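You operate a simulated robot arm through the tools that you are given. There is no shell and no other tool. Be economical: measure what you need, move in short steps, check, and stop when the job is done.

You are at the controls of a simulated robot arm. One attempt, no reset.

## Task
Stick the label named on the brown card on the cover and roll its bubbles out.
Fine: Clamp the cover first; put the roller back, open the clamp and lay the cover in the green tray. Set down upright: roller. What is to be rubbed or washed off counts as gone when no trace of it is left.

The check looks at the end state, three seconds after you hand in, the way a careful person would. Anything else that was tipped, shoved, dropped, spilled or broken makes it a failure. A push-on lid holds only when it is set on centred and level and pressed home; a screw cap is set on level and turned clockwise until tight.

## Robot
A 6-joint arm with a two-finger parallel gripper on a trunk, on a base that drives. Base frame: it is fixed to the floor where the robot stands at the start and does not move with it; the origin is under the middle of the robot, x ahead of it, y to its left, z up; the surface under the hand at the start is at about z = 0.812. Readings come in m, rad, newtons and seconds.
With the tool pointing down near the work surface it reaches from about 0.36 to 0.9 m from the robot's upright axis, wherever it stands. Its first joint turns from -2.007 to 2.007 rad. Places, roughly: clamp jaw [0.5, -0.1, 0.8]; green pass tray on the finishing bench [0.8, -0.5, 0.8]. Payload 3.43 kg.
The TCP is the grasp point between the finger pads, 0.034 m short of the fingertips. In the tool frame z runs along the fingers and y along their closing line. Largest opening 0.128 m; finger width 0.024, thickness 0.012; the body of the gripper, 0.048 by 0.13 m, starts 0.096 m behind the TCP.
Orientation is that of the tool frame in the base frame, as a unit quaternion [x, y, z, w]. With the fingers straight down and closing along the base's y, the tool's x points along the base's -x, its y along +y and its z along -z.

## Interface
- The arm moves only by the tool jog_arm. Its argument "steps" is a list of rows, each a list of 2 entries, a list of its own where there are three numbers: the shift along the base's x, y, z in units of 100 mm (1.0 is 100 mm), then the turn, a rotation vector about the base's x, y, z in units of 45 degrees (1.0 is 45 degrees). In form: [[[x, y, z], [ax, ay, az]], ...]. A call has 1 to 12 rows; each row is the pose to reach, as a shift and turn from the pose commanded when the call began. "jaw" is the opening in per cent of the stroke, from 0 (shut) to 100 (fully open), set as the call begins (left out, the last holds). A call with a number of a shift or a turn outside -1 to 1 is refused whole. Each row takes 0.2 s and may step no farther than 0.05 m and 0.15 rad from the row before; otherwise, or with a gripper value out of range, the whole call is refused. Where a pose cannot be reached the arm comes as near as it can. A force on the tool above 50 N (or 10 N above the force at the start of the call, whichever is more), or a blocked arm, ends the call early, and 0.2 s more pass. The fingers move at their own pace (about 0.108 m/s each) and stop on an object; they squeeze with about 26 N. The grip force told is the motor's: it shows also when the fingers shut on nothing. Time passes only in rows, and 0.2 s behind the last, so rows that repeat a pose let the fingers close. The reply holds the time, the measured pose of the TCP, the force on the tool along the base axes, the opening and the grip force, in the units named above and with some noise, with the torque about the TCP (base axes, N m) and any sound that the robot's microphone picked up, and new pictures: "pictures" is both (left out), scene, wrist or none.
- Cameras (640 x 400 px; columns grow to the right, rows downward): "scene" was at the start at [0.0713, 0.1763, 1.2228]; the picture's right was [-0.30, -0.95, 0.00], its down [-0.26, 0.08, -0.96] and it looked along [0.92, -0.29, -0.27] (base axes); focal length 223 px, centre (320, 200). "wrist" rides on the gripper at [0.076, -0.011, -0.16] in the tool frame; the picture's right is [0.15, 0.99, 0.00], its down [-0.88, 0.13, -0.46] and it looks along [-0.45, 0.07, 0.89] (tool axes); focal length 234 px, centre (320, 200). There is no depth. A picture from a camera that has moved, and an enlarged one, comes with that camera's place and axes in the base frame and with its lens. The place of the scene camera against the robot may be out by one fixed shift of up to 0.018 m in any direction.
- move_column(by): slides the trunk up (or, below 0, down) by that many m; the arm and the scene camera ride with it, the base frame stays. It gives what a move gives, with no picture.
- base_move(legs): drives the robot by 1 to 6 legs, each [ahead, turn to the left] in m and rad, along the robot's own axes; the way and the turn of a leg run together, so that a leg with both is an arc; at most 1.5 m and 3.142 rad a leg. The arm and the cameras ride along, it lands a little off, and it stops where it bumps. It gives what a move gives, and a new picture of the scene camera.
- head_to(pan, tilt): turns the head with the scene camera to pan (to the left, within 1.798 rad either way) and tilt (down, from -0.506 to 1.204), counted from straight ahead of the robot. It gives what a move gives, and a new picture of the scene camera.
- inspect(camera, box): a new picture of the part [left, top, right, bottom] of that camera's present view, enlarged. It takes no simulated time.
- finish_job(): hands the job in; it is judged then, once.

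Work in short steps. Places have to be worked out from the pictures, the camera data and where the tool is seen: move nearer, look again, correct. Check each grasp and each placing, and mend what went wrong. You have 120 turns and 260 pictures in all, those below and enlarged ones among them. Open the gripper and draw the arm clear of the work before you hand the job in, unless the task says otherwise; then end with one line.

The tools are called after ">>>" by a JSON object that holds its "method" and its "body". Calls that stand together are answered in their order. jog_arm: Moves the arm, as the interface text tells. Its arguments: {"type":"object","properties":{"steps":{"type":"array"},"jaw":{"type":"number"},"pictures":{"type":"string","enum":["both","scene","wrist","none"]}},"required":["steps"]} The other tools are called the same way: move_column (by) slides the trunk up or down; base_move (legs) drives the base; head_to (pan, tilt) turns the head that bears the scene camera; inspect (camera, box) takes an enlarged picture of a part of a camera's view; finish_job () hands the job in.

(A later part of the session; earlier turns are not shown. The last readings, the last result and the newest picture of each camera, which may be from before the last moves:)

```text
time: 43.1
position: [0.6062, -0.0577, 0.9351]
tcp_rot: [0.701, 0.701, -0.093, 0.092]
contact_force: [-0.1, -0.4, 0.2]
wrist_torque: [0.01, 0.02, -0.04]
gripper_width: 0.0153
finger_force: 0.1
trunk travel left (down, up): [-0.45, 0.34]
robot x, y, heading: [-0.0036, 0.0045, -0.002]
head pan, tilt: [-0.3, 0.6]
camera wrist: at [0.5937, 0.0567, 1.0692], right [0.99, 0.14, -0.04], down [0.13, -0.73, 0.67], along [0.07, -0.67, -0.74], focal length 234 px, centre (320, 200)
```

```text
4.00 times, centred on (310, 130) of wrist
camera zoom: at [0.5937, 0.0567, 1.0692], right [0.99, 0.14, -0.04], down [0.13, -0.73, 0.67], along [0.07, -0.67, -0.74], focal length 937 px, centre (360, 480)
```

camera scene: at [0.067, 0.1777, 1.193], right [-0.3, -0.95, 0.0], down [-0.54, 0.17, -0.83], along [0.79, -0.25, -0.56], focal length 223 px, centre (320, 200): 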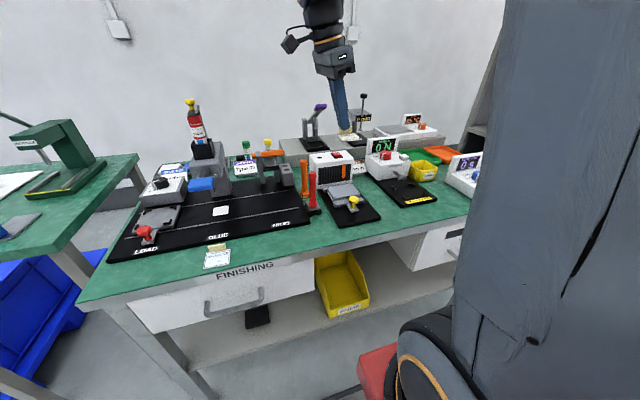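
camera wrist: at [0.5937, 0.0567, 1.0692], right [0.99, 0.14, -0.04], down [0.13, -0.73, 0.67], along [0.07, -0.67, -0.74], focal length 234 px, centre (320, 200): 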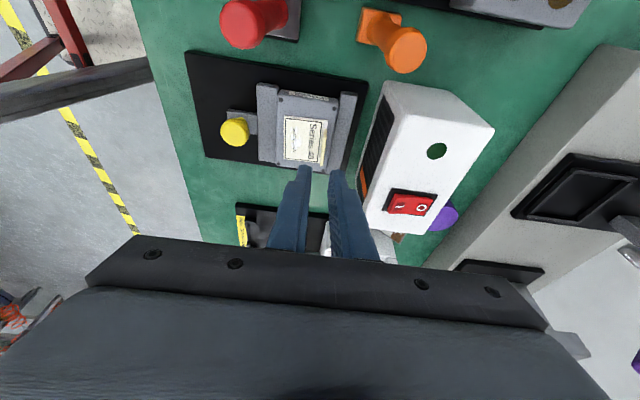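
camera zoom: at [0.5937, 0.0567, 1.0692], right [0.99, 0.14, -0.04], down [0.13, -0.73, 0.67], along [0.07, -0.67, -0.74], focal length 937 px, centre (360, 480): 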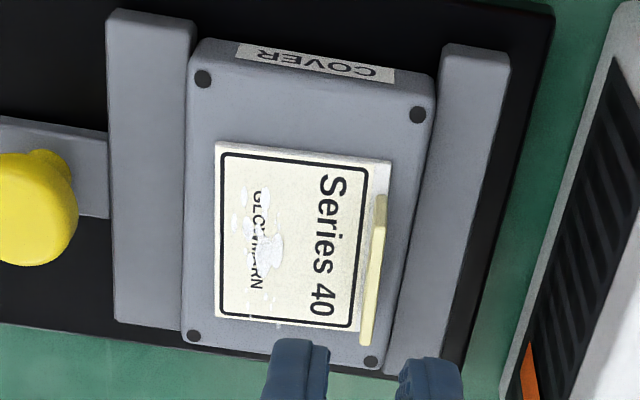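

The label is placed, centred within ~2 mm. Now the roller: I rise, take out the lean and go over it at about [0.54, 0.037].

>>> {"method": "jog_arm", "body": {"steps": [[[0, 0, 0.4], [0, 0, 0]], [[-0.2, 0.2, 0.8], [0.16, 0, 0]], [[-0.5, 0.5, 1.0], [0.334, 0, 0]], [[-0.65, 0.9, 1.0], [0.334, 0, 0]]], "jaw": 60, "pictures": "both"}}

>>> {"method": "inspect", "body": {"camera": "wrist", "box": [220, 60, 420, 220]}}

>>> {"method": "inspect", "body": {"camera": "scene", "box": [280, 145, 360, 225]}}

```text
time: 44.1
position: [0.5417, 0.0334, 1.0348]
tcp_rot: [0.707, 0.707, 0.001, -0.001]
contact_force: [-0.1, -0.8, 0.0]
wrist_torque: [0.04, 0.02, 0.01]
gripper_width: 0.077
finger_force: 0.0
trunk travel left (down, up): [-0.45, 0.34]
robot x, y, heading: [-0.0, 0.001, -0.001]
head pan, tilt: [-0.3, 0.6]
camera scene: at [0.0676, 0.1774, 1.193], right [-0.3, -0.95, 0.0], down [-0.54, 0.17, -0.82], along [0.79, -0.25, -0.57], focal length 223 px, centre (320, 200)
camera wrist: at [0.53, 0.1085, 1.1955], right [0.99, 0.15, 0.0], down [0.13, -0.88, 0.45], along [0.07, -0.45, -0.89], focal length 234 px, centre (320, 200)
```

scene: 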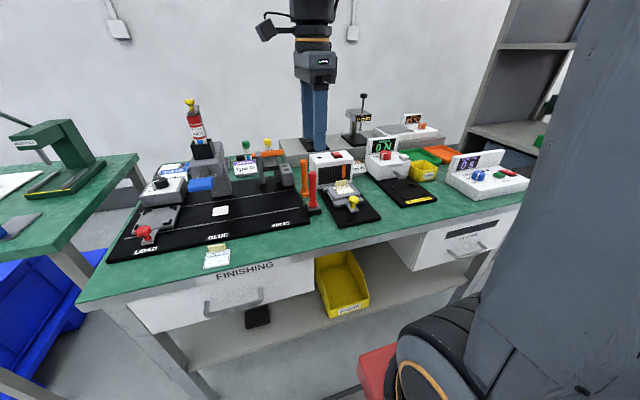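
wrist: 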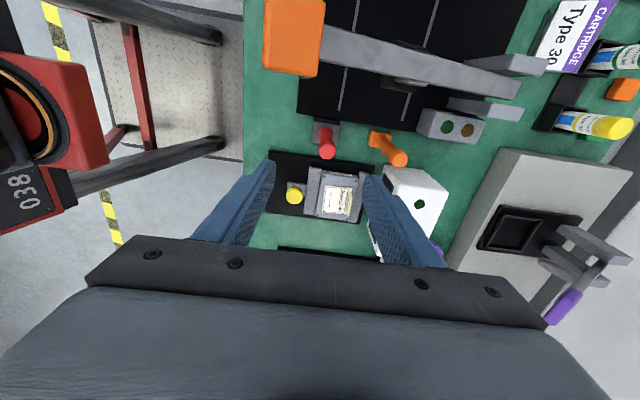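

```text
2.50 times, centred on (320, 140) of wrist
camera zoom: at [0.53, 0.1085, 1.1955], right [0.99, 0.15, 0.0], down [0.13, -0.88, 0.45], along [0.07, -0.45, -0.89], focal length 585 px, centre (320, 350)
```

zoom: 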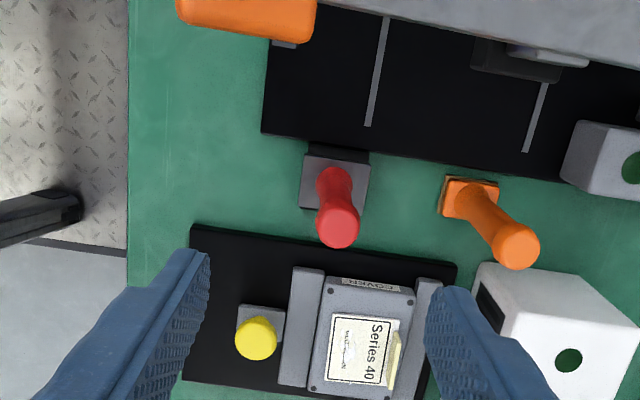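

```text
5.00 times, centred on (320, 185) of scene
camera zoom: at [0.0676, 0.1774, 1.193], right [-0.3, -0.95, 0.0], down [-0.54, 0.17, -0.82], along [0.79, -0.25, -0.57], focal length 1116 px, centre (320, 275)
```

zoom: 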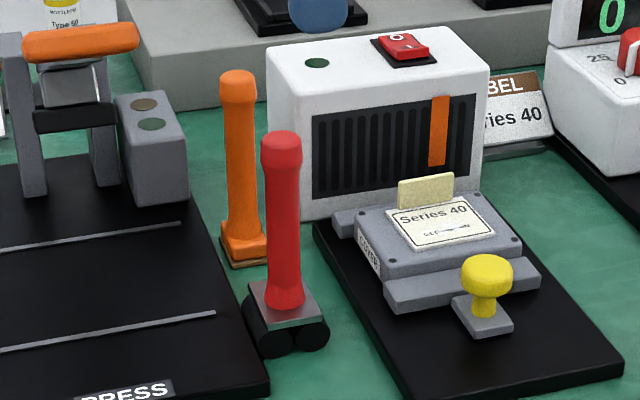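

Roller handle stands at ≈[0.549, 0.041], top ≈0.928, base yaw ≈0.08. With the camera on the +y side the hand would come close to the press pad, so I turn the hand 180° first.

>>> {"method": "jog_arm", "body": {"steps": [[[0, -0.1, 0.1], [0, 0, 0.17]], [[0, -0.1, 0.1], [0, 0, 0.34]], [[0, -0.1, 0.1], [0, 0, 0.51]], [[0, -0.1, 0.1], [0, 0, 0.68]], [[0, -0.1, 0.1], [0, 0, 0.85]], [[0, -0.1, 0.1], [0, 0, 1.0]]], "pictures": "none"}}

>>> {"method": "jog_arm", "body": {"steps": [[[0, 0, 0], [0, 0, 0.17]], [[0, 0, 0], [0, 0, 0.34]], [[0, 0, 0], [0, 0, 0.51]], [[0, 0, 0], [0, 0, 0.68]], [[0, 0, 0], [0, 0, 0.85]], [[0, 0, 0], [0, 0, 1.0]]], "pictures": "none"}}

>>> {"method": "jog_arm", "body": {"steps": [[[0, 0, 0], [0, 0, 0.17]], [[0, 0, 0], [0, 0, 0.34]], [[0, 0, 0], [0, 0, 0.51]], [[0, 0, 0], [0, 0, 0.68]], [[0, 0, 0], [0, 0, 0.85]], [[0, 0, 0], [0, 0, 1.0]]], "pictures": "none"}}

>>> {"method": "jog_arm", "body": {"steps": [[[0, 0, 0], [0, 0, 0.17]], [[0, 0, 0], [0, 0, 0.34]], [[0, 0, 0], [0, 0, 0.51]], [[0, 0, 0], [0, 0, 0.68]], [[0, 0, 0], [0, 0, 0.85]], [[0, 0, 0], [0, 0, 1.0]]], "pictures": "wrist"}}

>>> {"method": "inspect", "body": {"camera": "wrist", "box": [220, 60, 420, 220]}}

```text
time: 45.5
position: [0.542, 0.0236, 1.0448]
tcp_rot: [0.381, 0.925, -0.001, 0.0]
contact_force: [0.6, 0.0, -0.1]
wrist_torque: [-0.01, -0.03, -0.01]
gripper_width: 0.0767
finger_force: 0.0
trunk travel left (down, up): [-0.45, 0.34]
robot x, y, heading: [-0.0072, 0.0008, -0.002]
head pan, tilt: [-0.3, 0.6]
```

```text
time: 46.9
position: [0.5422, 0.0232, 1.0448]
tcp_rot: [-0.002, 1.0, 0.0, 0.0]
contact_force: [0.0, -0.5, 0.3]
wrist_torque: [-0.01, -0.05, 0.0]
gripper_width: 0.0771
finger_force: 0.0
trunk travel left (down, up): [-0.45, 0.34]
robot x, y, heading: [-0.0024, -0.006, -0.0]
head pan, tilt: [-0.3, 0.6]
```

```text
time: 48.3
position: [0.5411, 0.0232, 1.0445]
tcp_rot: [-0.384, 0.923, 0.0, 0.0]
contact_force: [-0.3, 0.7, -0.1]
wrist_torque: [0.01, -0.02, 0.04]
gripper_width: 0.0769
finger_force: 0.1
trunk travel left (down, up): [-0.45, 0.34]
robot x, y, heading: [0.0023, 0.0014, -0.007]
head pan, tilt: [-0.3, 0.6]
```

```text
time: 49.7
position: [0.5411, 0.0236, 1.0437]
tcp_rot: [0.709, -0.706, 0.001, 0.001]
contact_force: [0.0, -0.8, 0.3]
wrist_torque: [-0.03, 0.0, -0.03]
gripper_width: 0.077
finger_force: 0.0
trunk travel left (down, up): [-0.45, 0.34]
robot x, y, heading: [0.0009, -0.0023, -0.001]
head pan, tilt: [-0.3, 0.6]
camera wrist: at [0.5516, -0.0523, 1.2036], right [-0.99, -0.15, 0.0], down [-0.13, 0.88, 0.46], along [-0.07, 0.45, -0.89], focal length 234 px, centre (320, 200)
```

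wrist: 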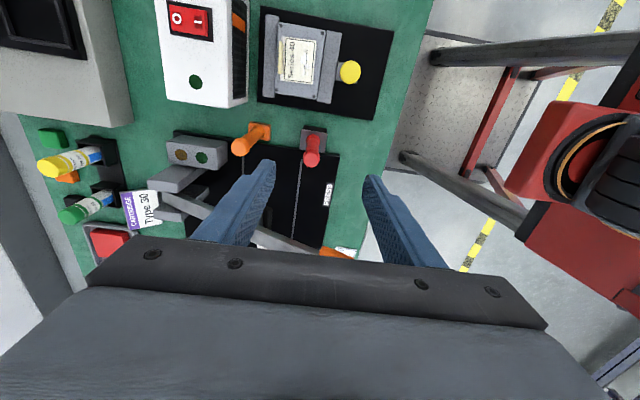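

```text
2.50 times, centred on (320, 140) of wrist
camera zoom: at [0.5516, -0.0523, 1.2036], right [-0.99, -0.15, 0.0], down [-0.13, 0.88, 0.46], along [-0.07, 0.45, -0.89], focal length 585 px, centre (320, 350)
```

zoom: 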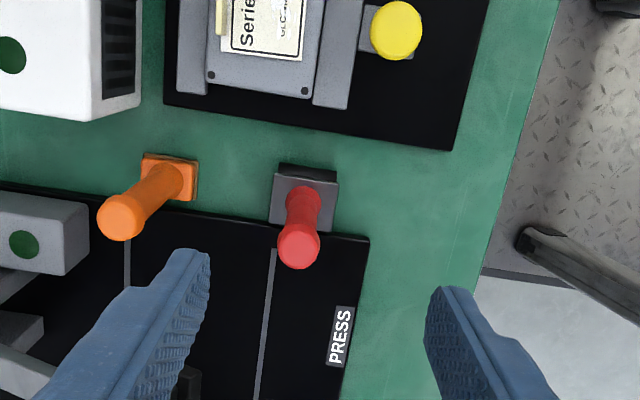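

Both views together give the handle at ≈[0.548, 0.037], top ≈0.916. I centre and descend to z≈0.93 for a check.

>>> {"method": "jog_arm", "body": {"steps": [[[0.07, 0.13, -0.4], [0, 0, 0]], [[0.07, 0.13, -0.8], [0, 0, 0]], [[0.07, 0.13, -1.0], [0, 0, 0]]], "pictures": "wrist"}}

>>> {"method": "inspect", "body": {"camera": "wrist", "box": [240, 100, 400, 220]}}

>>> {"method": "inspect", "body": {"camera": "scene", "box": [280, 135, 360, 225]}}

```text
time: 50.5
position: [0.5496, 0.0371, 0.9425]
tcp_rot: [0.707, -0.707, 0.001, 0.0]
contact_force: [-0.3, -0.1, -0.5]
wrist_torque: [-0.02, -0.04, 0.0]
gripper_width: 0.0766
finger_force: 0.1
trunk travel left (down, up): [-0.45, 0.34]
robot x, y, heading: [0.0007, -0.0003, 0.002]
head pan, tilt: [-0.3, 0.6]
camera wrist: at [0.5589, -0.0391, 1.1031], right [-0.99, -0.15, 0.0], down [-0.13, 0.88, 0.46], along [-0.07, 0.45, -0.89], focal length 234 px, centre (320, 200)
```

wrist: 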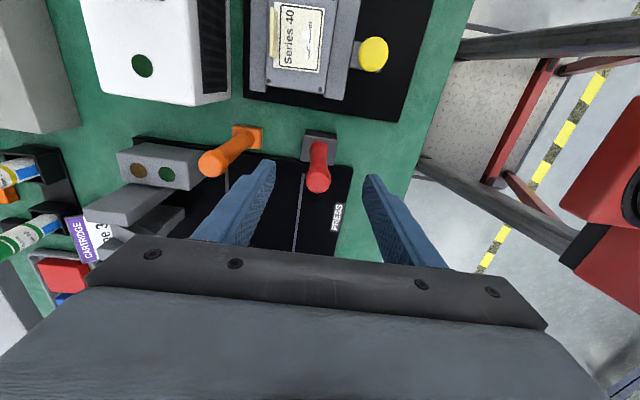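

```text
3.33 times, centred on (320, 160) of wrist
camera zoom: at [0.5589, -0.0391, 1.1031], right [-0.99, -0.15, 0.0], down [-0.13, 0.88, 0.46], along [-0.07, 0.45, -0.89], focal length 781 px, centre (320, 333)
```

zoom: 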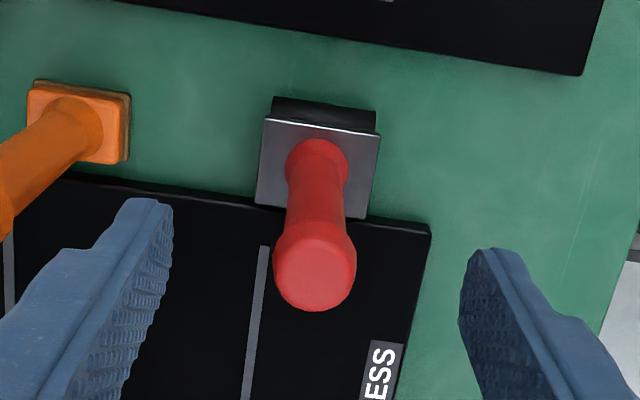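

```text
4.44 times, centred on (320, 180) of scene
camera zoom: at [0.0672, 0.1775, 1.193], right [-0.3, -0.95, 0.0], down [-0.54, 0.17, -0.83], along [0.79, -0.25, -0.56], focal length 992 px, centre (320, 289)
```

zoom: 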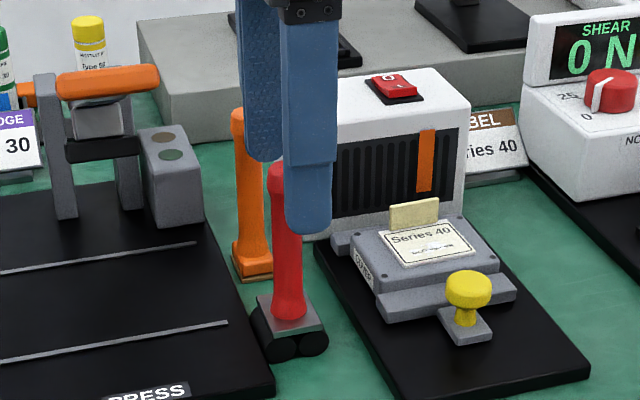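

Handle is midway between the fingers (≈[0.548, 0.036]). Descend to z≈0.89 and close.

>>> {"method": "jog_arm", "body": {"steps": [[[-0.01, -0.01, -0.25], [0, 0, 0]], [[-0.01, -0.01, -0.52], [0, 0, 0]]], "pictures": "none"}}

>>> {"method": "jog_arm", "body": {"steps": [[[0, 0, 0], [0, 0, 0]], [[0, 0, 0], [0, 0, 0]], [[0, 0, 0], [0, 0, 0]]], "jaw": 0, "pictures": "wrist"}}

>>> {"method": "inspect", "body": {"camera": "scene", "box": [280, 135, 360, 225]}}

```text
time: 51.1
position: [0.549, 0.034, 0.8919]
tcp_rot: [-0.707, 0.707, 0.0, 0.001]
contact_force: [0.2, 0.3, -0.8]
wrist_torque: [0.01, -0.02, 0.01]
gripper_width: 0.0771
finger_force: 0.1
trunk travel left (down, up): [-0.45, 0.34]
robot x, y, heading: [-0.0035, -0.0041, -0.001]
head pan, tilt: [-0.3, 0.6]
```

```text
time: 51.9
position: [0.5479, 0.0356, 0.8915]
tcp_rot: [-0.707, 0.708, 0.0, -0.001]
contact_force: [0.1, 0.5, 0.2]
wrist_torque: [0.02, 0.0, -0.02]
gripper_width: 0.0196
finger_force: 25.9
trunk travel left (down, up): [-0.45, 0.34]
robot x, y, heading: [0.0006, 0.0, -0.006]
head pan, tilt: [-0.3, 0.6]
camera wrist: at [0.5584, -0.0414, 1.0519], right [-0.99, -0.15, 0.0], down [-0.13, 0.88, 0.46], along [-0.07, 0.45, -0.89], focal length 234 px, centre (320, 200)
```

wrist: 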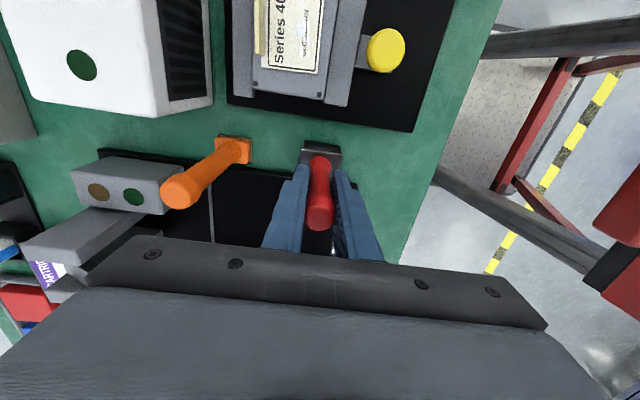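

```text
4.44 times, centred on (320, 180) of scene
camera zoom: at [0.0674, 0.1776, 1.193], right [-0.3, -0.95, 0.0], down [-0.54, 0.17, -0.83], along [0.79, -0.25, -0.56], focal length 992 px, centre (320, 289)
```

zoom: 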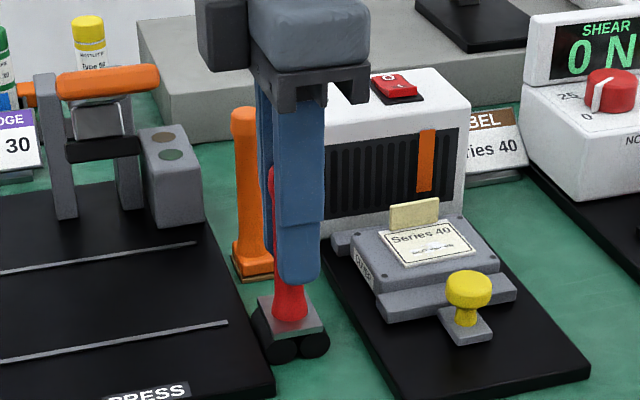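

Roller gripped (home TCP [0.548, 0.0355, 0.8915]). I lift it to z≈0.97 and carry it above the label at [0.582, -0.07].

>>> {"method": "jog_arm", "body": {"steps": [[[0, 0, 0.3], [0, 0, 0]], [[0, 0, 0.75], [0, 0, 0]], [[0.17, -0.4, 0.75], [0, 0, 0]], [[0.34, -0.8, 0.75], [0, 0, 0]]], "pictures": "none"}}

>>> {"method": "jog_arm", "body": {"steps": [[[0, -0.25, 0], [0, 0, 0]], [[0, -0.25, -0.25], [0, 0, 0]]], "pictures": "wrist"}}

>>> {"method": "inspect", "body": {"camera": "scene", "box": [310, 130, 390, 220]}}

>>> {"method": "inspect", "body": {"camera": "wrist", "box": [250, 80, 390, 220]}}

```text
time: 52.9
position: [0.5814, -0.0455, 0.9656]
tcp_rot: [0.708, -0.707, 0.0, 0.0]
contact_force: [-0.4, -0.1, -1.5]
wrist_torque: [-0.02, -0.01, 0.0]
gripper_width: 0.0191
finger_force: 26.2
trunk travel left (down, up): [-0.45, 0.34]
robot x, y, heading: [0.0009, -0.0018, -0.006]
head pan, tilt: [-0.3, 0.6]
```

```text
time: 53.5
position: [0.581, -0.0699, 0.9419]
tcp_rot: [0.707, -0.707, 0.0, -0.001]
contact_force: [-4.0, 0.0, 10.2]
wrist_torque: [0.13, 0.14, 0.03]
gripper_width: 0.0195
finger_force: 26.0
trunk travel left (down, up): [-0.45, 0.34]
robot x, y, heading: [-0.0004, -0.0009, -0.001]
head pan, tilt: [-0.3, 0.6]
camera wrist: at [0.5912, -0.1455, 1.1026], right [-0.99, -0.15, 0.0], down [-0.13, 0.88, 0.45], along [-0.07, 0.45, -0.89], focal length 234 px, centre (320, 200)
```

wrist: 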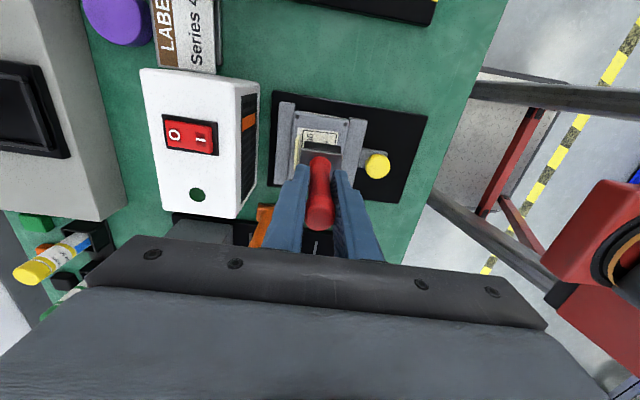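

```text
4.44 times, centred on (350, 175) of scene
camera zoom: at [0.067, 0.1776, 1.1932], right [-0.3, -0.95, 0.0], down [-0.54, 0.17, -0.83], along [0.79, -0.25, -0.56], focal length 992 px, centre (187, 311)
```

zoom: 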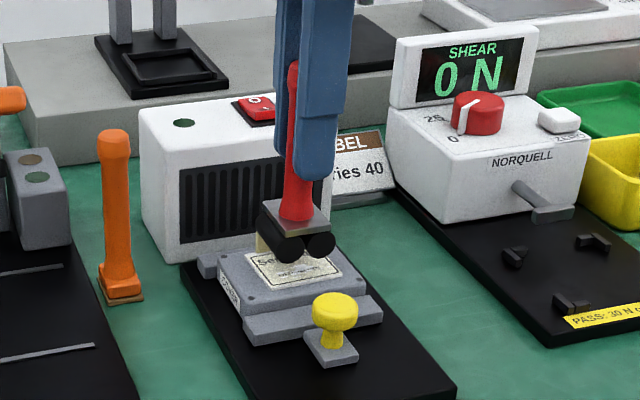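

```text
2.86 times, centred on (320, 150) of wrist
camera zoom: at [0.5912, -0.1455, 1.1026], right [-0.99, -0.15, 0.0], down [-0.13, 0.88, 0.45], along [-0.07, 0.45, -0.89], focal length 669 px, centre (320, 343)
```

zoom: 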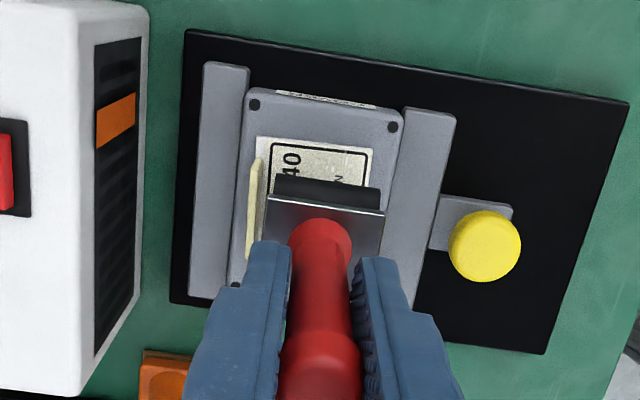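

There is already 10 N upward although I expected a gap; I look closer at what touches.

>>> {"method": "inspect", "body": {"camera": "scene", "box": [325, 160, 375, 205]}}

>>> {"method": "inspect", "body": {"camera": "wrist", "box": [290, 115, 350, 165]}}

```text
8.89 times, centred on (350, 182) of scene
camera zoom: at [0.067, 0.1776, 1.1932], right [-0.3, -0.95, 0.0], down [-0.54, 0.17, -0.83], along [0.79, -0.25, -0.56], focal length 1984 px, centre (53, 356)
```

zoom: 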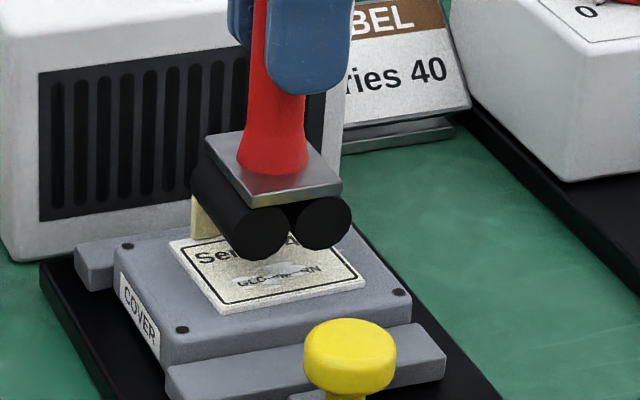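

```text
8.00 times, centred on (320, 140) of wrist
camera zoom: at [0.5912, -0.1455, 1.1026], right [-0.99, -0.15, 0.0], down [-0.13, 0.88, 0.45], along [-0.07, 0.45, -0.89], focal length 1873 px, centre (320, 680)
```

zoom: 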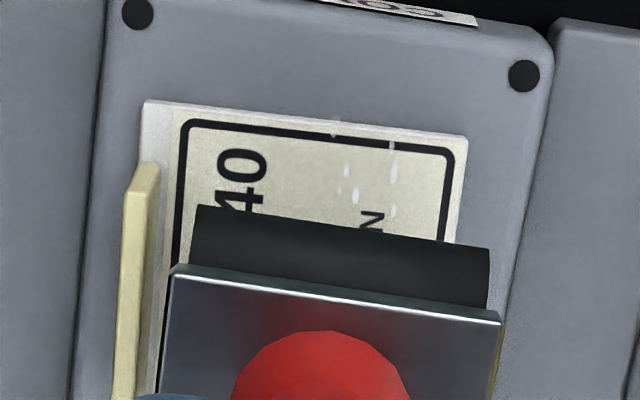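

The roller still hovers; the plate edge sits right against the tab. I shift it 6 mm toward −x and re-read the force.

>>> {"method": "jog_arm", "body": {"steps": [[[0, 0, 0.05], [0, 0, 0]], [[-0.06, 0, 0.05], [0, 0, 0]], [[-0.06, 0, 0], [0, 0, 0]]], "pictures": "none"}}

>>> {"method": "inspect", "body": {"camera": "scene", "box": [325, 160, 375, 205]}}

```text
time: 54.3
position: [0.5767, -0.0706, 0.9405]
tcp_rot: [0.707, -0.707, -0.001, 0.0]
contact_force: [0.3, -0.2, -0.8]
wrist_torque: [-0.05, 0.02, -0.03]
gripper_width: 0.0194
finger_force: 26.1
trunk travel left (down, up): [-0.45, 0.34]
robot x, y, heading: [0.0004, -0.0032, -0.002]
head pan, tilt: [-0.3, 0.6]
```

```text
8.89 times, centred on (350, 182) of scene
camera zoom: at [0.0674, 0.1775, 1.193], right [-0.3, -0.95, 0.0], down [-0.54, 0.17, -0.83], along [0.79, -0.25, -0.56], focal length 1984 px, centre (53, 356)
```

zoom: 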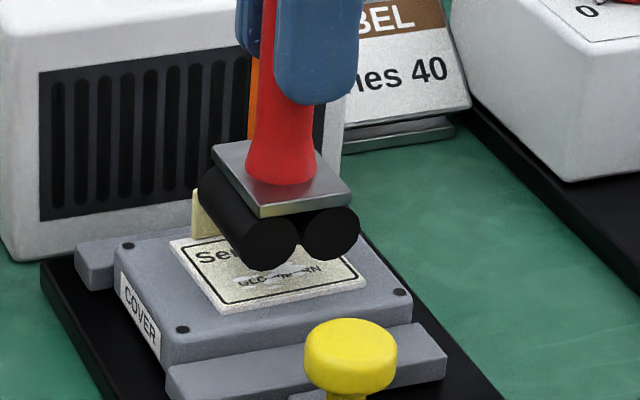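

Free now; it was the tab. I lower to touch the label.

>>> {"method": "jog_arm", "body": {"steps": [[[0, 0, -0.06], [0, 0, 0]], [[0, 0, -0.12], [0, 0, 0]], [[0, 0, -0.16], [0, 0, 0]], [[0, 0, -0.19], [0, 0, 0]], [[0, 0, -0.21], [0, 0, 0]]], "pictures": "none"}}

>>> {"method": "inspect", "body": {"camera": "scene", "box": [325, 160, 375, 205]}}

```text
time: 55.5
position: [0.5762, -0.0691, 0.9222]
tcp_rot: [0.708, -0.707, 0.001, -0.001]
contact_force: [-0.5, 1.0, 22.9]
wrist_torque: [0.05, 0.04, 0.01]
gripper_width: 0.0195
finger_force: 26.0
trunk travel left (down, up): [-0.45, 0.34]
robot x, y, heading: [-0.0019, 0.0009, -0.003]
head pan, tilt: [-0.3, 0.6]
```

```text
8.89 times, centred on (350, 182) of scene
camera zoom: at [0.0667, 0.1776, 1.1932], right [-0.3, -0.95, 0.0], down [-0.54, 0.17, -0.83], along [0.79, -0.25, -0.56], focal length 1984 px, centre (53, 356)
```

zoom: 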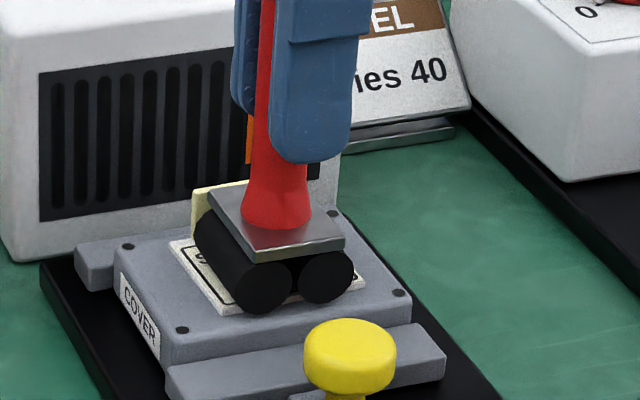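

On the label with 23 N. Now I roll along y back and forth, ±15 mm.

>>> {"method": "jog_arm", "body": {"steps": [[[0, 0.05, 0], [0, 0, 0]], [[0, 0.1, 0], [0, 0, 0]], [[0, 0.14, 0], [0, 0, 0]], [[0, 0.08, 0], [0, 0, 0]], [[0, 0.02, 0], [0, 0, 0]], [[0, -0.04, 0], [0, 0, 0]], [[0, -0.1, 0], [0, 0, 0]], [[0, -0.16, 0], [0, 0, 0]], [[0, -0.1, 0], [0, 0, 0]], [[0, -0.04, 0], [0, 0, 0]], [[0, 0.02, 0], [0, 0, 0]]], "pictures": "wrist"}}

>>> {"method": "inspect", "body": {"camera": "scene", "box": [325, 160, 375, 205]}}

```text
time: 57.9
position: [0.5753, -0.0673, 0.9208]
tcp_rot: [-0.707, 0.707, 0.0, 0.0]
contact_force: [-0.4, -0.4, 0.4]
wrist_torque: [-0.08, -0.01, 0.0]
gripper_width: 0.0191
finger_force: 26.1
trunk travel left (down, up): [-0.45, 0.34]
robot x, y, heading: [0.0029, -0.0021, 0.0]
head pan, tilt: [-0.3, 0.6]
camera wrist: at [0.5853, -0.1433, 1.0807], right [-0.99, -0.15, 0.0], down [-0.13, 0.88, 0.46], along [-0.07, 0.45, -0.89], focal length 234 px, centre (320, 200)
```

wrist: 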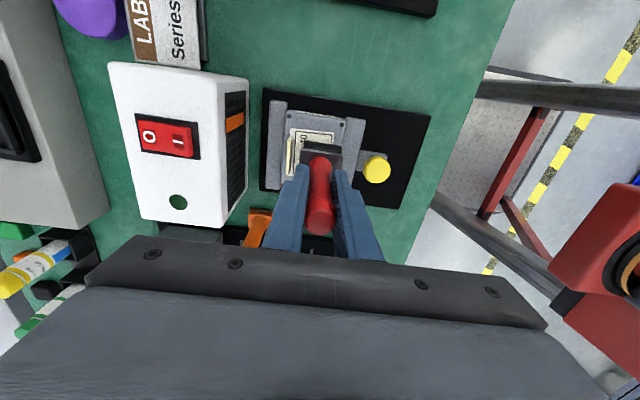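

```text
8.89 times, centred on (350, 182) of scene
camera zoom: at [0.0674, 0.1775, 1.193], right [-0.3, -0.95, 0.0], down [-0.54, 0.17, -0.83], along [0.79, -0.25, -0.56], focal length 1984 px, centre (53, 356)
```

zoom: 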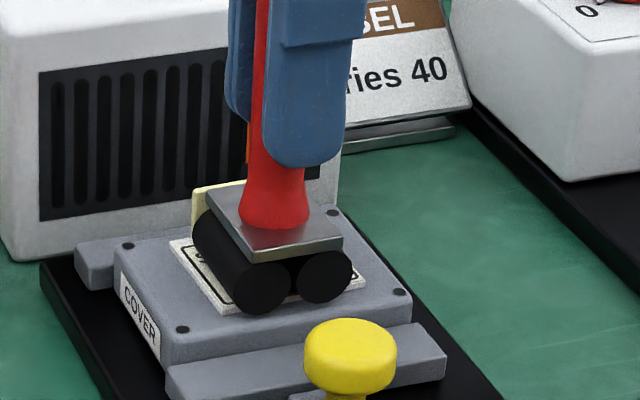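

Contact pressure was lost during the passes. I press 2 mm deeper and roll again, then check.

>>> {"method": "jog_arm", "body": {"steps": [[[0, 0, -0.02], [0, 0, 0]], [[0, 0.05, -0.02], [0, 0, 0]], [[0, 0.12, -0.02], [0, 0, 0]], [[0, 0.06, -0.02], [0, 0, 0]], [[0, 0.0, -0.025], [0, 0, 0]], [[0, -0.06, -0.025], [0, 0, 0]], [[0, -0.12, -0.025], [0, 0, 0]], [[0, -0.18, -0.03], [0, 0, 0]], [[0, -0.1, -0.03], [0, 0, 0]], [[0, 0, -0.03], [0, 0, 0]]], "pictures": "none"}}

>>> {"method": "jog_arm", "body": {"steps": [[[0, 0, 0.3], [0, 0, 0]], [[0, 0.4, 0.4], [0, 0, 0]], [[0, 0.8, 0.4], [0, 0, 0]]], "pictures": "none"}}

>>> {"method": "inspect", "body": {"camera": "scene", "box": [325, 160, 375, 205]}}

>>> {"method": "inspect", "body": {"camera": "wrist", "box": [260, 50, 360, 130]}}

```text
time: 60.1
position: [0.577, -0.0702, 0.9172]
tcp_rot: [-0.707, 0.707, 0.0, 0.0]
contact_force: [-0.1, -1.6, 4.8]
wrist_torque: [-0.11, -0.01, 0.01]
gripper_width: 0.0191
finger_force: 26.3
trunk travel left (down, up): [-0.45, 0.34]
robot x, y, heading: [-0.0001, -0.003, -0.0]
head pan, tilt: [-0.3, 0.6]
```

```text
time: 60.9
position: [0.5755, 0.0119, 0.9596]
tcp_rot: [0.707, -0.707, 0.0, 0.001]
contact_force: [-0.1, -0.7, -0.9]
wrist_torque: [0.01, -0.01, 0.0]
gripper_width: 0.0193
finger_force: 25.8
trunk travel left (down, up): [-0.45, 0.34]
robot x, y, heading: [0.0001, 0.0024, -0.004]
head pan, tilt: [-0.3, 0.6]
```

```text
8.89 times, centred on (350, 182) of scene
camera zoom: at [0.0675, 0.1773, 1.193], right [-0.3, -0.95, 0.0], down [-0.54, 0.17, -0.82], along [0.79, -0.25, -0.57], focal length 1984 px, centre (53, 356)
```

zoom: 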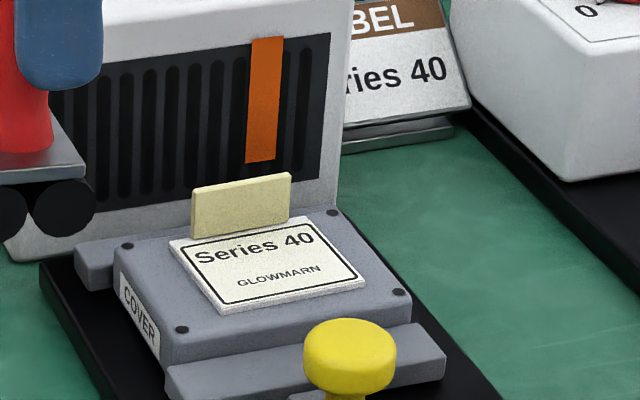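

```text
5.00 times, centred on (310, 90) of wrist
camera zoom: at [0.5861, -0.0652, 1.1187], right [-0.99, -0.15, 0.0], down [-0.13, 0.88, 0.46], along [-0.07, 0.45, -0.89], focal length 1171 px, centre (370, 750)
```

zoom: 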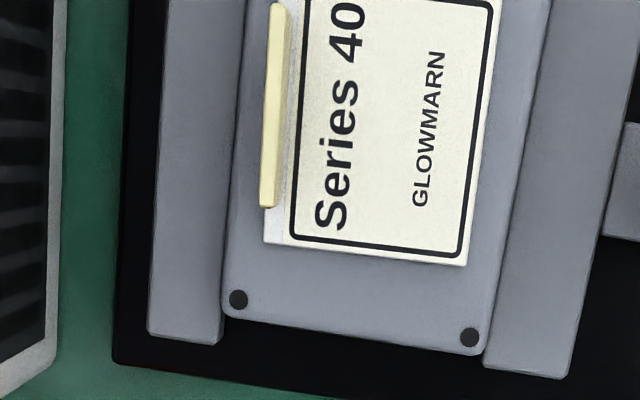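

The bubbles are gone: "GLOWMARN" reads clean. I check the −y edge of the label too.

>>> {"method": "inspect", "body": {"camera": "wrist", "box": [270, 0, 370, 100]}}

```text
4.00 times, centred on (320, 50) of wrist
camera zoom: at [0.5861, -0.0652, 1.1187], right [-0.99, -0.15, 0.0], down [-0.13, 0.88, 0.46], along [-0.07, 0.45, -0.89], focal length 937 px, centre (320, 800)
```

zoom: 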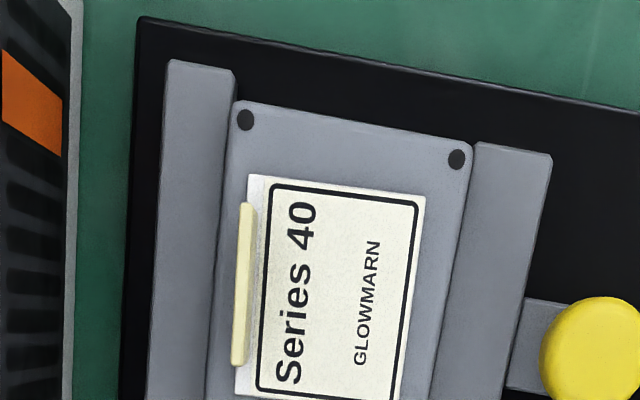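

Clean throughout. Now I return the roller to its home spot [0.548, 0.0355], hovering first at z≈0.91.

>>> {"method": "jog_arm", "body": {"steps": [[[-0.14, 0.12, 0], [0, 0, 0]], [[-0.275, 0.236, 0], [0, 0, 0]], [[-0.275, 0.236, -0.4], [0, 0, 0]]], "pictures": "none"}}

>>> {"method": "inspect", "body": {"camera": "scene", "box": [280, 145, 350, 225]}}

```text
time: 61.7
position: [0.5486, 0.0337, 0.9177]
tcp_rot: [0.707, -0.707, 0.001, -0.001]
contact_force: [0.0, 0.0, -1.3]
wrist_torque: [-0.01, 0.0, 0.01]
gripper_width: 0.0191
finger_force: 26.9
trunk travel left (down, up): [-0.45, 0.34]
robot x, y, heading: [-0.0013, -0.0033, -0.006]
head pan, tilt: [-0.3, 0.6]
```

```text
5.00 times, centred on (315, 185) of scene
camera zoom: at [0.0673, 0.1775, 1.193], right [-0.3, -0.95, 0.0], down [-0.54, 0.17, -0.83], along [0.79, -0.25, -0.56], focal length 1116 px, centre (345, 275)
```

zoom: 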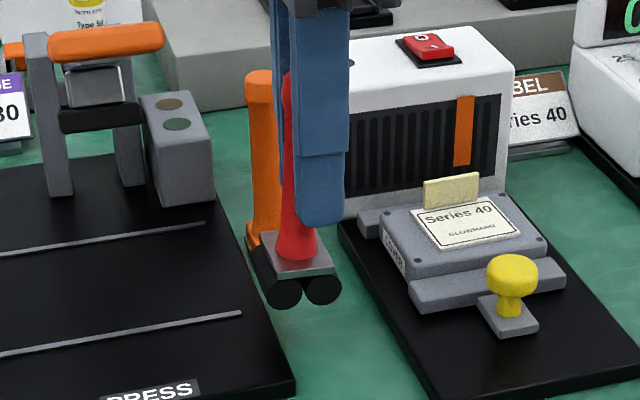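

Straight above its place. I lower in small steps to contact.

>>> {"method": "jog_arm", "body": {"steps": [[[0, 0, -0.1], [0, 0, 0]], [[0, 0, -0.2], [0, 0, 0]], [[0, 0, -0.24], [0, 0, 0]], [[0, 0, -0.27], [0, 0, 0]]], "pictures": "none"}}

>>> {"method": "inspect", "body": {"camera": "scene", "box": [280, 145, 350, 225]}}

```text
time: 62.7
position: [0.5477, 0.0343, 0.8917]
tcp_rot: [-0.707, 0.707, -0.001, 0.001]
contact_force: [-0.3, -4.0, 22.2]
wrist_torque: [0.28, 0.21, 0.06]
gripper_width: 0.0196
finger_force: 26.0
trunk travel left (down, up): [-0.45, 0.34]
robot x, y, heading: [-0.0014, -0.0031, -0.005]
head pan, tilt: [-0.3, 0.6]
```

```text
5.00 times, centred on (315, 185) of scene
camera zoom: at [0.0668, 0.1773, 1.1932], right [-0.3, -0.95, 0.0], down [-0.54, 0.17, -0.83], along [0.79, -0.25, -0.56], focal length 1116 px, centre (345, 275)
```

zoom: 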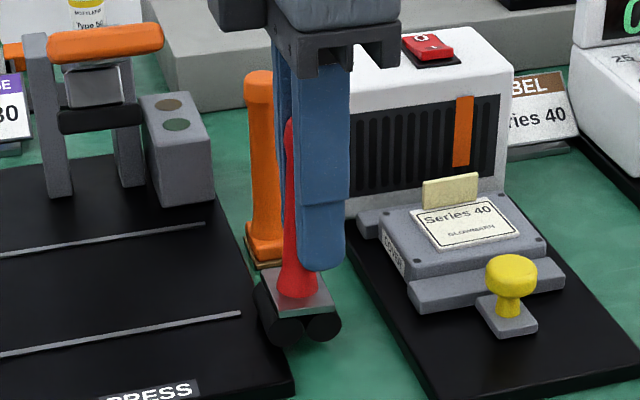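

Contact at 22 N, but compared with the original picture the roller sits ~6 mm further to +y (it slid within the grip) and may be on the mat's edge. I lift, shift −y 7 mm and set down again.

>>> {"method": "jog_arm", "body": {"steps": [[[0, 0, 0.1], [0, 0, 0]], [[0, -0.07, 0.1], [0, 0, 0]]], "pictures": "none"}}

>>> {"method": "inspect", "body": {"camera": "scene", "box": [295, 175, 335, 225]}}

>>> {"method": "inspect", "body": {"camera": "wrist", "box": [270, 120, 370, 220]}}

```text
time: 63.3
position: [0.5478, 0.0287, 0.9006]
tcp_rot: [-0.707, 0.708, 0.0, 0.0]
contact_force: [0.3, -0.1, -1.4]
wrist_torque: [-0.01, 0.01, 0.04]
gripper_width: 0.0193
finger_force: 25.9
trunk travel left (down, up): [-0.45, 0.34]
robot x, y, heading: [0.0026, 0.0005, -0.005]
head pan, tilt: [-0.3, 0.6]
```

```text
8.00 times, centred on (315, 200) of scene
camera zoom: at [0.0675, 0.1776, 1.193], right [-0.3, -0.95, 0.0], down [-0.54, 0.17, -0.83], along [0.79, -0.25, -0.56], focal length 1786 px, centre (360, 200)
```

zoom: 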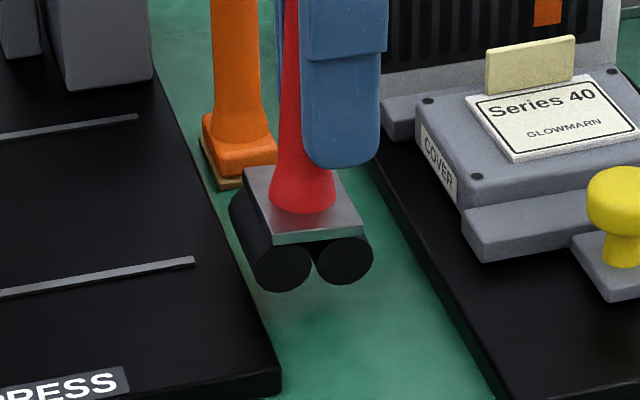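

```text
4.00 times, centred on (320, 170) of wrist
camera zoom: at [0.5575, -0.0475, 1.0607], right [-0.99, -0.15, 0.0], down [-0.13, 0.88, 0.46], along [-0.07, 0.45, -0.89], focal length 937 px, centre (320, 320)
```

zoom: 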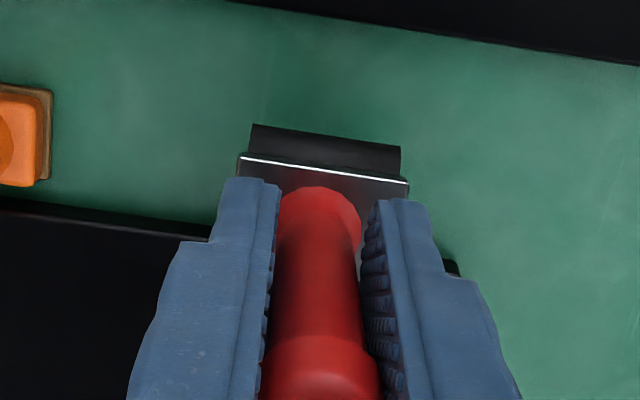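

Now clear of the mat. Lower again in small steps.

>>> {"method": "jog_arm", "body": {"steps": [[[0, 0, -0.05], [0, 0, 0]], [[0, 0, -0.09], [0, 0, 0]], [[0, 0, -0.11], [0, 0, 0]], [[0, 0, -0.13], [0, 0, 0]]], "pictures": "none"}}

>>> {"method": "inspect", "body": {"camera": "scene", "box": [295, 175, 335, 225]}}

```text
time: 64.3
position: [0.548, 0.028, 0.8886]
tcp_rot: [0.707, -0.707, 0.001, -0.001]
contact_force: [0.8, -2.6, 1.8]
wrist_torque: [-0.09, 0.07, 0.03]
gripper_width: 0.0192
finger_force: 26.4
trunk travel left (down, up): [-0.45, 0.34]
robot x, y, heading: [0.0, 0.0018, -0.003]
head pan, tilt: [-0.3, 0.6]
```

```text
8.00 times, centred on (315, 200) of scene
camera zoom: at [0.0674, 0.1774, 1.1931], right [-0.3, -0.95, 0.0], down [-0.54, 0.17, -0.83], along [0.79, -0.25, -0.56], focal length 1786 px, centre (360, 200)
```

zoom: 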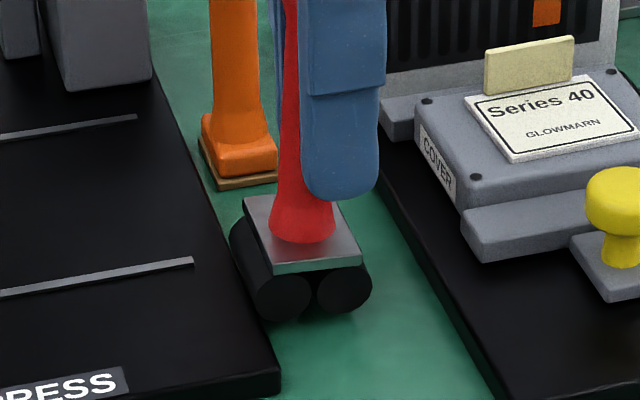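

Touching lightly. One more mm, then open.

>>> {"method": "jog_arm", "body": {"steps": [[[0, 0, -0.01], [0, 0, 0]], [[0, 0, -0.015], [0, 0, 0]]], "pictures": "none"}}

>>> {"method": "jog_arm", "body": {"steps": [[[0, 0, 0], [0, 0, 0]], [[0, 0, 0], [0, 0, 0]], [[0, 0, 0], [0, 0, 0]]], "jaw": 50, "pictures": "none"}}

>>> {"method": "jog_arm", "body": {"steps": [[[0, 0, 0.4], [0, 0, 0]], [[0, 0, 0.8], [0, 0, 0]], [[0, 0, 1.0], [0, 0, 0]]], "pictures": "wrist"}}

>>> {"method": "inspect", "body": {"camera": "scene", "box": [280, 145, 350, 225]}}

```text
time: 64.9
position: [0.5492, 0.0277, 0.8857]
tcp_rot: [-0.707, 0.708, 0.0, 0.001]
contact_force: [0.1, -8.5, 6.8]
wrist_torque: [-0.39, 0.03, 0.02]
gripper_width: 0.0191
finger_force: 26.0
trunk travel left (down, up): [-0.45, 0.34]
robot x, y, heading: [0.0004, -0.0025, -0.008]
head pan, tilt: [-0.3, 0.6]
```

```text
time: 65.7
position: [0.5476, 0.0288, 0.8866]
tcp_rot: [0.707, -0.707, 0.0, 0.0]
contact_force: [0.0, 0.7, 0.3]
wrist_torque: [-0.01, 0.02, -0.02]
gripper_width: 0.0641
finger_force: 0.1
trunk travel left (down, up): [-0.45, 0.34]
robot x, y, heading: [-0.0003, -0.0004, -0.002]
head pan, tilt: [-0.3, 0.6]
```

```text
time: 66.5
position: [0.5487, 0.0265, 0.9874]
tcp_rot: [-0.707, 0.707, 0.0, 0.0]
contact_force: [0.8, -0.9, 0.6]
wrist_torque: [-0.01, 0.03, -0.03]
gripper_width: 0.0639
finger_force: 0.0
trunk travel left (down, up): [-0.45, 0.34]
robot x, y, heading: [0.0026, 0.0006, -0.006]
head pan, tilt: [-0.3, 0.6]
camera wrist: at [0.5589, -0.0497, 1.1479], right [-0.99, -0.15, 0.0], down [-0.13, 0.88, 0.46], along [-0.07, 0.45, -0.89], focal length 234 px, centre (320, 200)
```

wrist: 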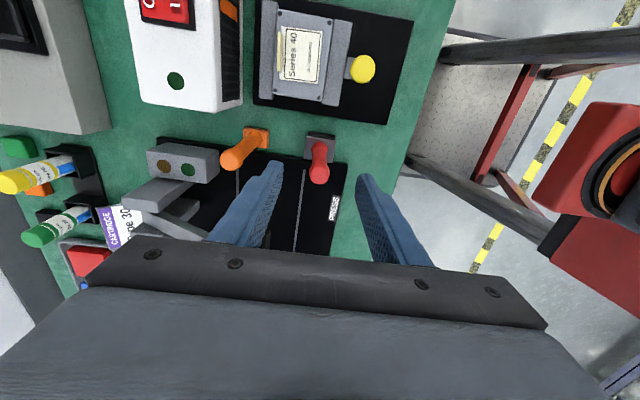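

```text
5.00 times, centred on (315, 185) of scene
camera zoom: at [0.0676, 0.1775, 1.193], right [-0.3, -0.95, 0.0], down [-0.54, 0.17, -0.82], along [0.79, -0.25, -0.57], focal length 1116 px, centre (345, 275)
```

zoom: 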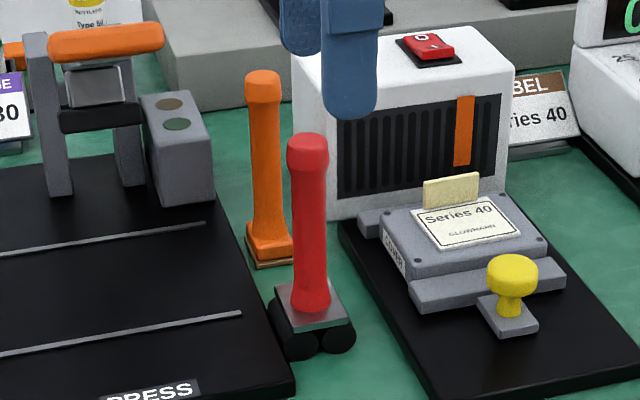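

Roller is upright back in its place. Now I turn the hand back to yaw 0 (closing along y) and go above the clamp knob.

>>> {"method": "jog_arm", "body": {"steps": [[[0, -0.1, 0.3], [0, 0, -0.17]], [[-0.1, -0.2, 0.4], [0, 0, -0.34]], [[-0.2, -0.35, 0.4], [0, 0, -0.51]], [[-0.3, -0.5, 0.4], [0, 0, -0.68]], [[-0.4, -0.65, 0.4], [0, 0, -0.85]], [[-0.42, -0.75, 0.4], [0, 0, -1.0]]], "pictures": "none"}}

>>> {"method": "jog_arm", "body": {"steps": [[[0, -0.1, 0], [0, 0, -0.17]], [[0, -0.18, 0], [0, 0, -0.34]], [[0, -0.18, 0], [0, 0, -0.51]], [[0, -0.18, -0.2], [0, 0, -0.68]], [[0, -0.18, -0.4], [0, 0, -0.85]], [[0, -0.18, -0.6], [0, 0, -1.0]]], "pictures": "wrist"}}

>>> {"method": "inspect", "body": {"camera": "wrist", "box": [230, 80, 410, 220]}}

```text
time: 67.9
position: [0.5057, -0.0461, 1.0258]
tcp_rot: [-0.381, 0.924, 0.0, 0.0]
contact_force: [-0.1, 0.3, -0.1]
wrist_torque: [-0.03, 0.03, 0.01]
gripper_width: 0.0638
finger_force: 0.0
trunk travel left (down, up): [-0.45, 0.34]
robot x, y, heading: [-0.0013, -0.0031, 0.001]
head pan, tilt: [-0.3, 0.6]
```

```text
time: 69.3
position: [0.5071, -0.0646, 0.967]
tcp_rot: [0.0, 1.0, 0.0, 0.0]
contact_force: [-0.1, -0.8, 0.8]
wrist_torque: [-0.04, -0.02, 0.01]
gripper_width: 0.0637
finger_force: 0.0
trunk travel left (down, up): [-0.45, 0.34]
robot x, y, heading: [0.0012, 0.0023, -0.002]
head pan, tilt: [-0.3, 0.6]
camera wrist: at [0.4291, -0.0754, 1.1261], right [-0.14, 0.99, 0.0], down [0.88, 0.13, 0.46], along [0.45, 0.07, -0.89], focal length 234 px, centre (320, 200)
```

wrist: 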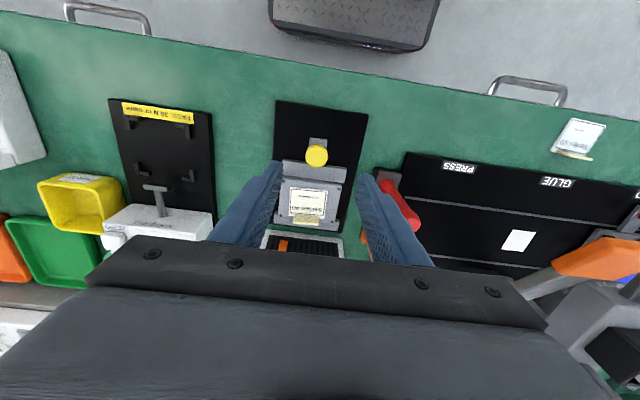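

```text
2.86 times, centred on (320, 150) of wrist
camera zoom: at [0.4291, -0.0754, 1.1261], right [-0.14, 0.99, 0.0], down [0.88, 0.13, 0.46], along [0.45, 0.07, -0.89], focal length 669 px, centre (320, 343)
```

zoom: 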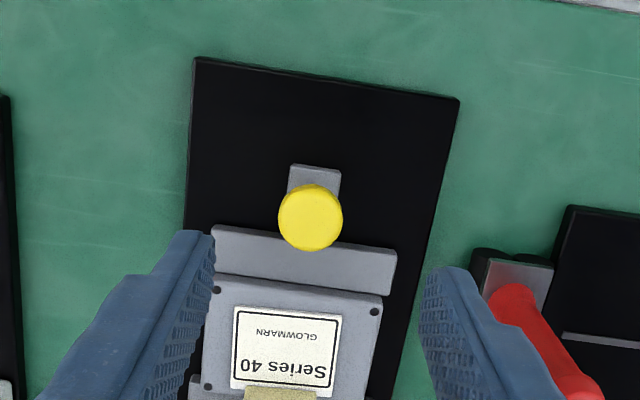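

Knob at ≈[0.508, -0.067]. I descend and grip it.

>>> {"method": "jog_arm", "body": {"steps": [[[0, -0.02, -0.4], [0, 0, 0]], [[0, -0.02, -0.75], [0, 0, 0]], [[0, -0.02, -0.91], [0, 0, 0]]], "pictures": "none"}}

>>> {"method": "jog_arm", "body": {"steps": [[[0, 0, 0], [0, 0, 0]], [[0, 0, 0], [0, 0, 0]], [[0, 0, 0], [0, 0, 0]]], "jaw": 5, "pictures": "none"}}

>>> {"method": "inspect", "body": {"camera": "scene", "box": [310, 150, 390, 225]}}

```text
time: 70.1
position: [0.5074, -0.065, 0.8765]
tcp_rot: [0.001, 1.0, 0.0, 0.0]
contact_force: [0.5, 0.3, 0.4]
wrist_torque: [0.01, 0.03, -0.01]
gripper_width: 0.0639
finger_force: 0.1
trunk travel left (down, up): [-0.45, 0.34]
robot x, y, heading: [0.0027, 0.0009, -0.006]
head pan, tilt: [-0.3, 0.6]
```

```text
time: 70.9
position: [0.5064, -0.0676, 0.876]
tcp_rot: [0.0, 1.0, -0.001, 0.0]
contact_force: [-0.4, -29.8, -5.9]
wrist_torque: [-1.02, -0.21, -0.41]
gripper_width: 0.0264
finger_force: 45.3
trunk travel left (down, up): [-0.45, 0.34]
robot x, y, heading: [0.0002, -0.0015, -0.007]
head pan, tilt: [-0.3, 0.6]
```

```text
5.33 times, centred on (350, 188) of scene
camera zoom: at [0.0678, 0.1762, 1.1932], right [-0.3, -0.95, 0.0], down [-0.54, 0.17, -0.82], along [0.79, -0.25, -0.57], focal length 1190 px, centre (160, 267)
```

zoom: 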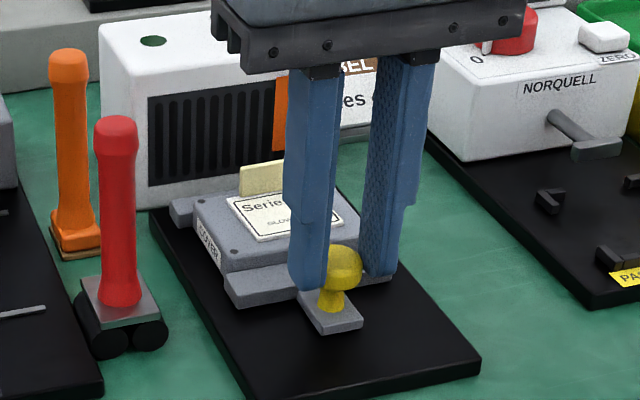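

Gripped. I pull the jaw back −x in small steps.

>>> {"method": "jog_arm", "body": {"steps": [[[0, -0.02, 0], [0, 0, 0]], [[-0.02, -0.02, 0], [0, 0, 0]], [[-0.04, -0.02, 0], [0, 0, 0]], [[-0.06, -0.02, 0], [0, 0, 0]], [[-0.08, -0.02, 0], [0, 0, 0]], [[-0.1, -0.02, 0], [0, 0, 0]], [[-0.13, -0.02, 0], [0, 0, 0]], [[-0.16, -0.02, 0], [0, 0, 0]], [[-0.19, -0.02, 0], [0, 0, 0]], [[-0.22, -0.02, 0], [0, 0, 0]], [[-0.25, -0.02, 0], [0, 0, 0]], [[-0.28, -0.02, 0], [0, 0, 0]]], "pictures": "none"}}

>>> {"method": "inspect", "body": {"camera": "scene", "box": [310, 150, 390, 225]}}

```text
time: 73.5
position: [0.479, -0.0681, 0.8763]
tcp_rot: [0.0, 1.0, -0.001, 0.001]
contact_force: [0.8, 18.4, 39.8]
wrist_torque: [0.75, -0.1, 0.23]
gripper_width: 0.0263
finger_force: 45.0
trunk travel left (down, up): [-0.45, 0.34]
robot x, y, heading: [-0.0008, -0.0018, -0.005]
head pan, tilt: [-0.3, 0.6]
```

```text
5.33 times, centred on (350, 188) of scene
camera zoom: at [0.0665, 0.1784, 1.1931], right [-0.3, -0.95, 0.0], down [-0.54, 0.17, -0.83], along [0.79, -0.25, -0.56], focal length 1190 px, centre (160, 267)
```

zoom: 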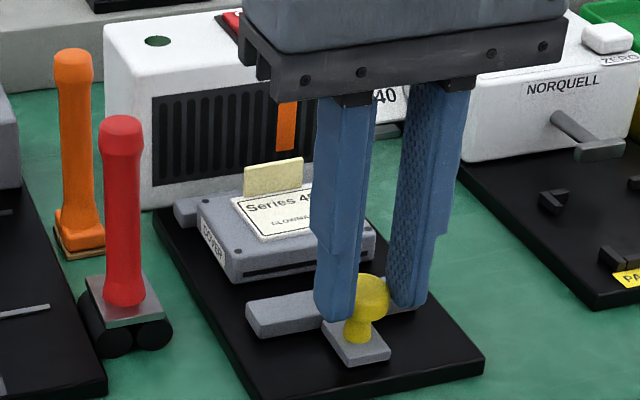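

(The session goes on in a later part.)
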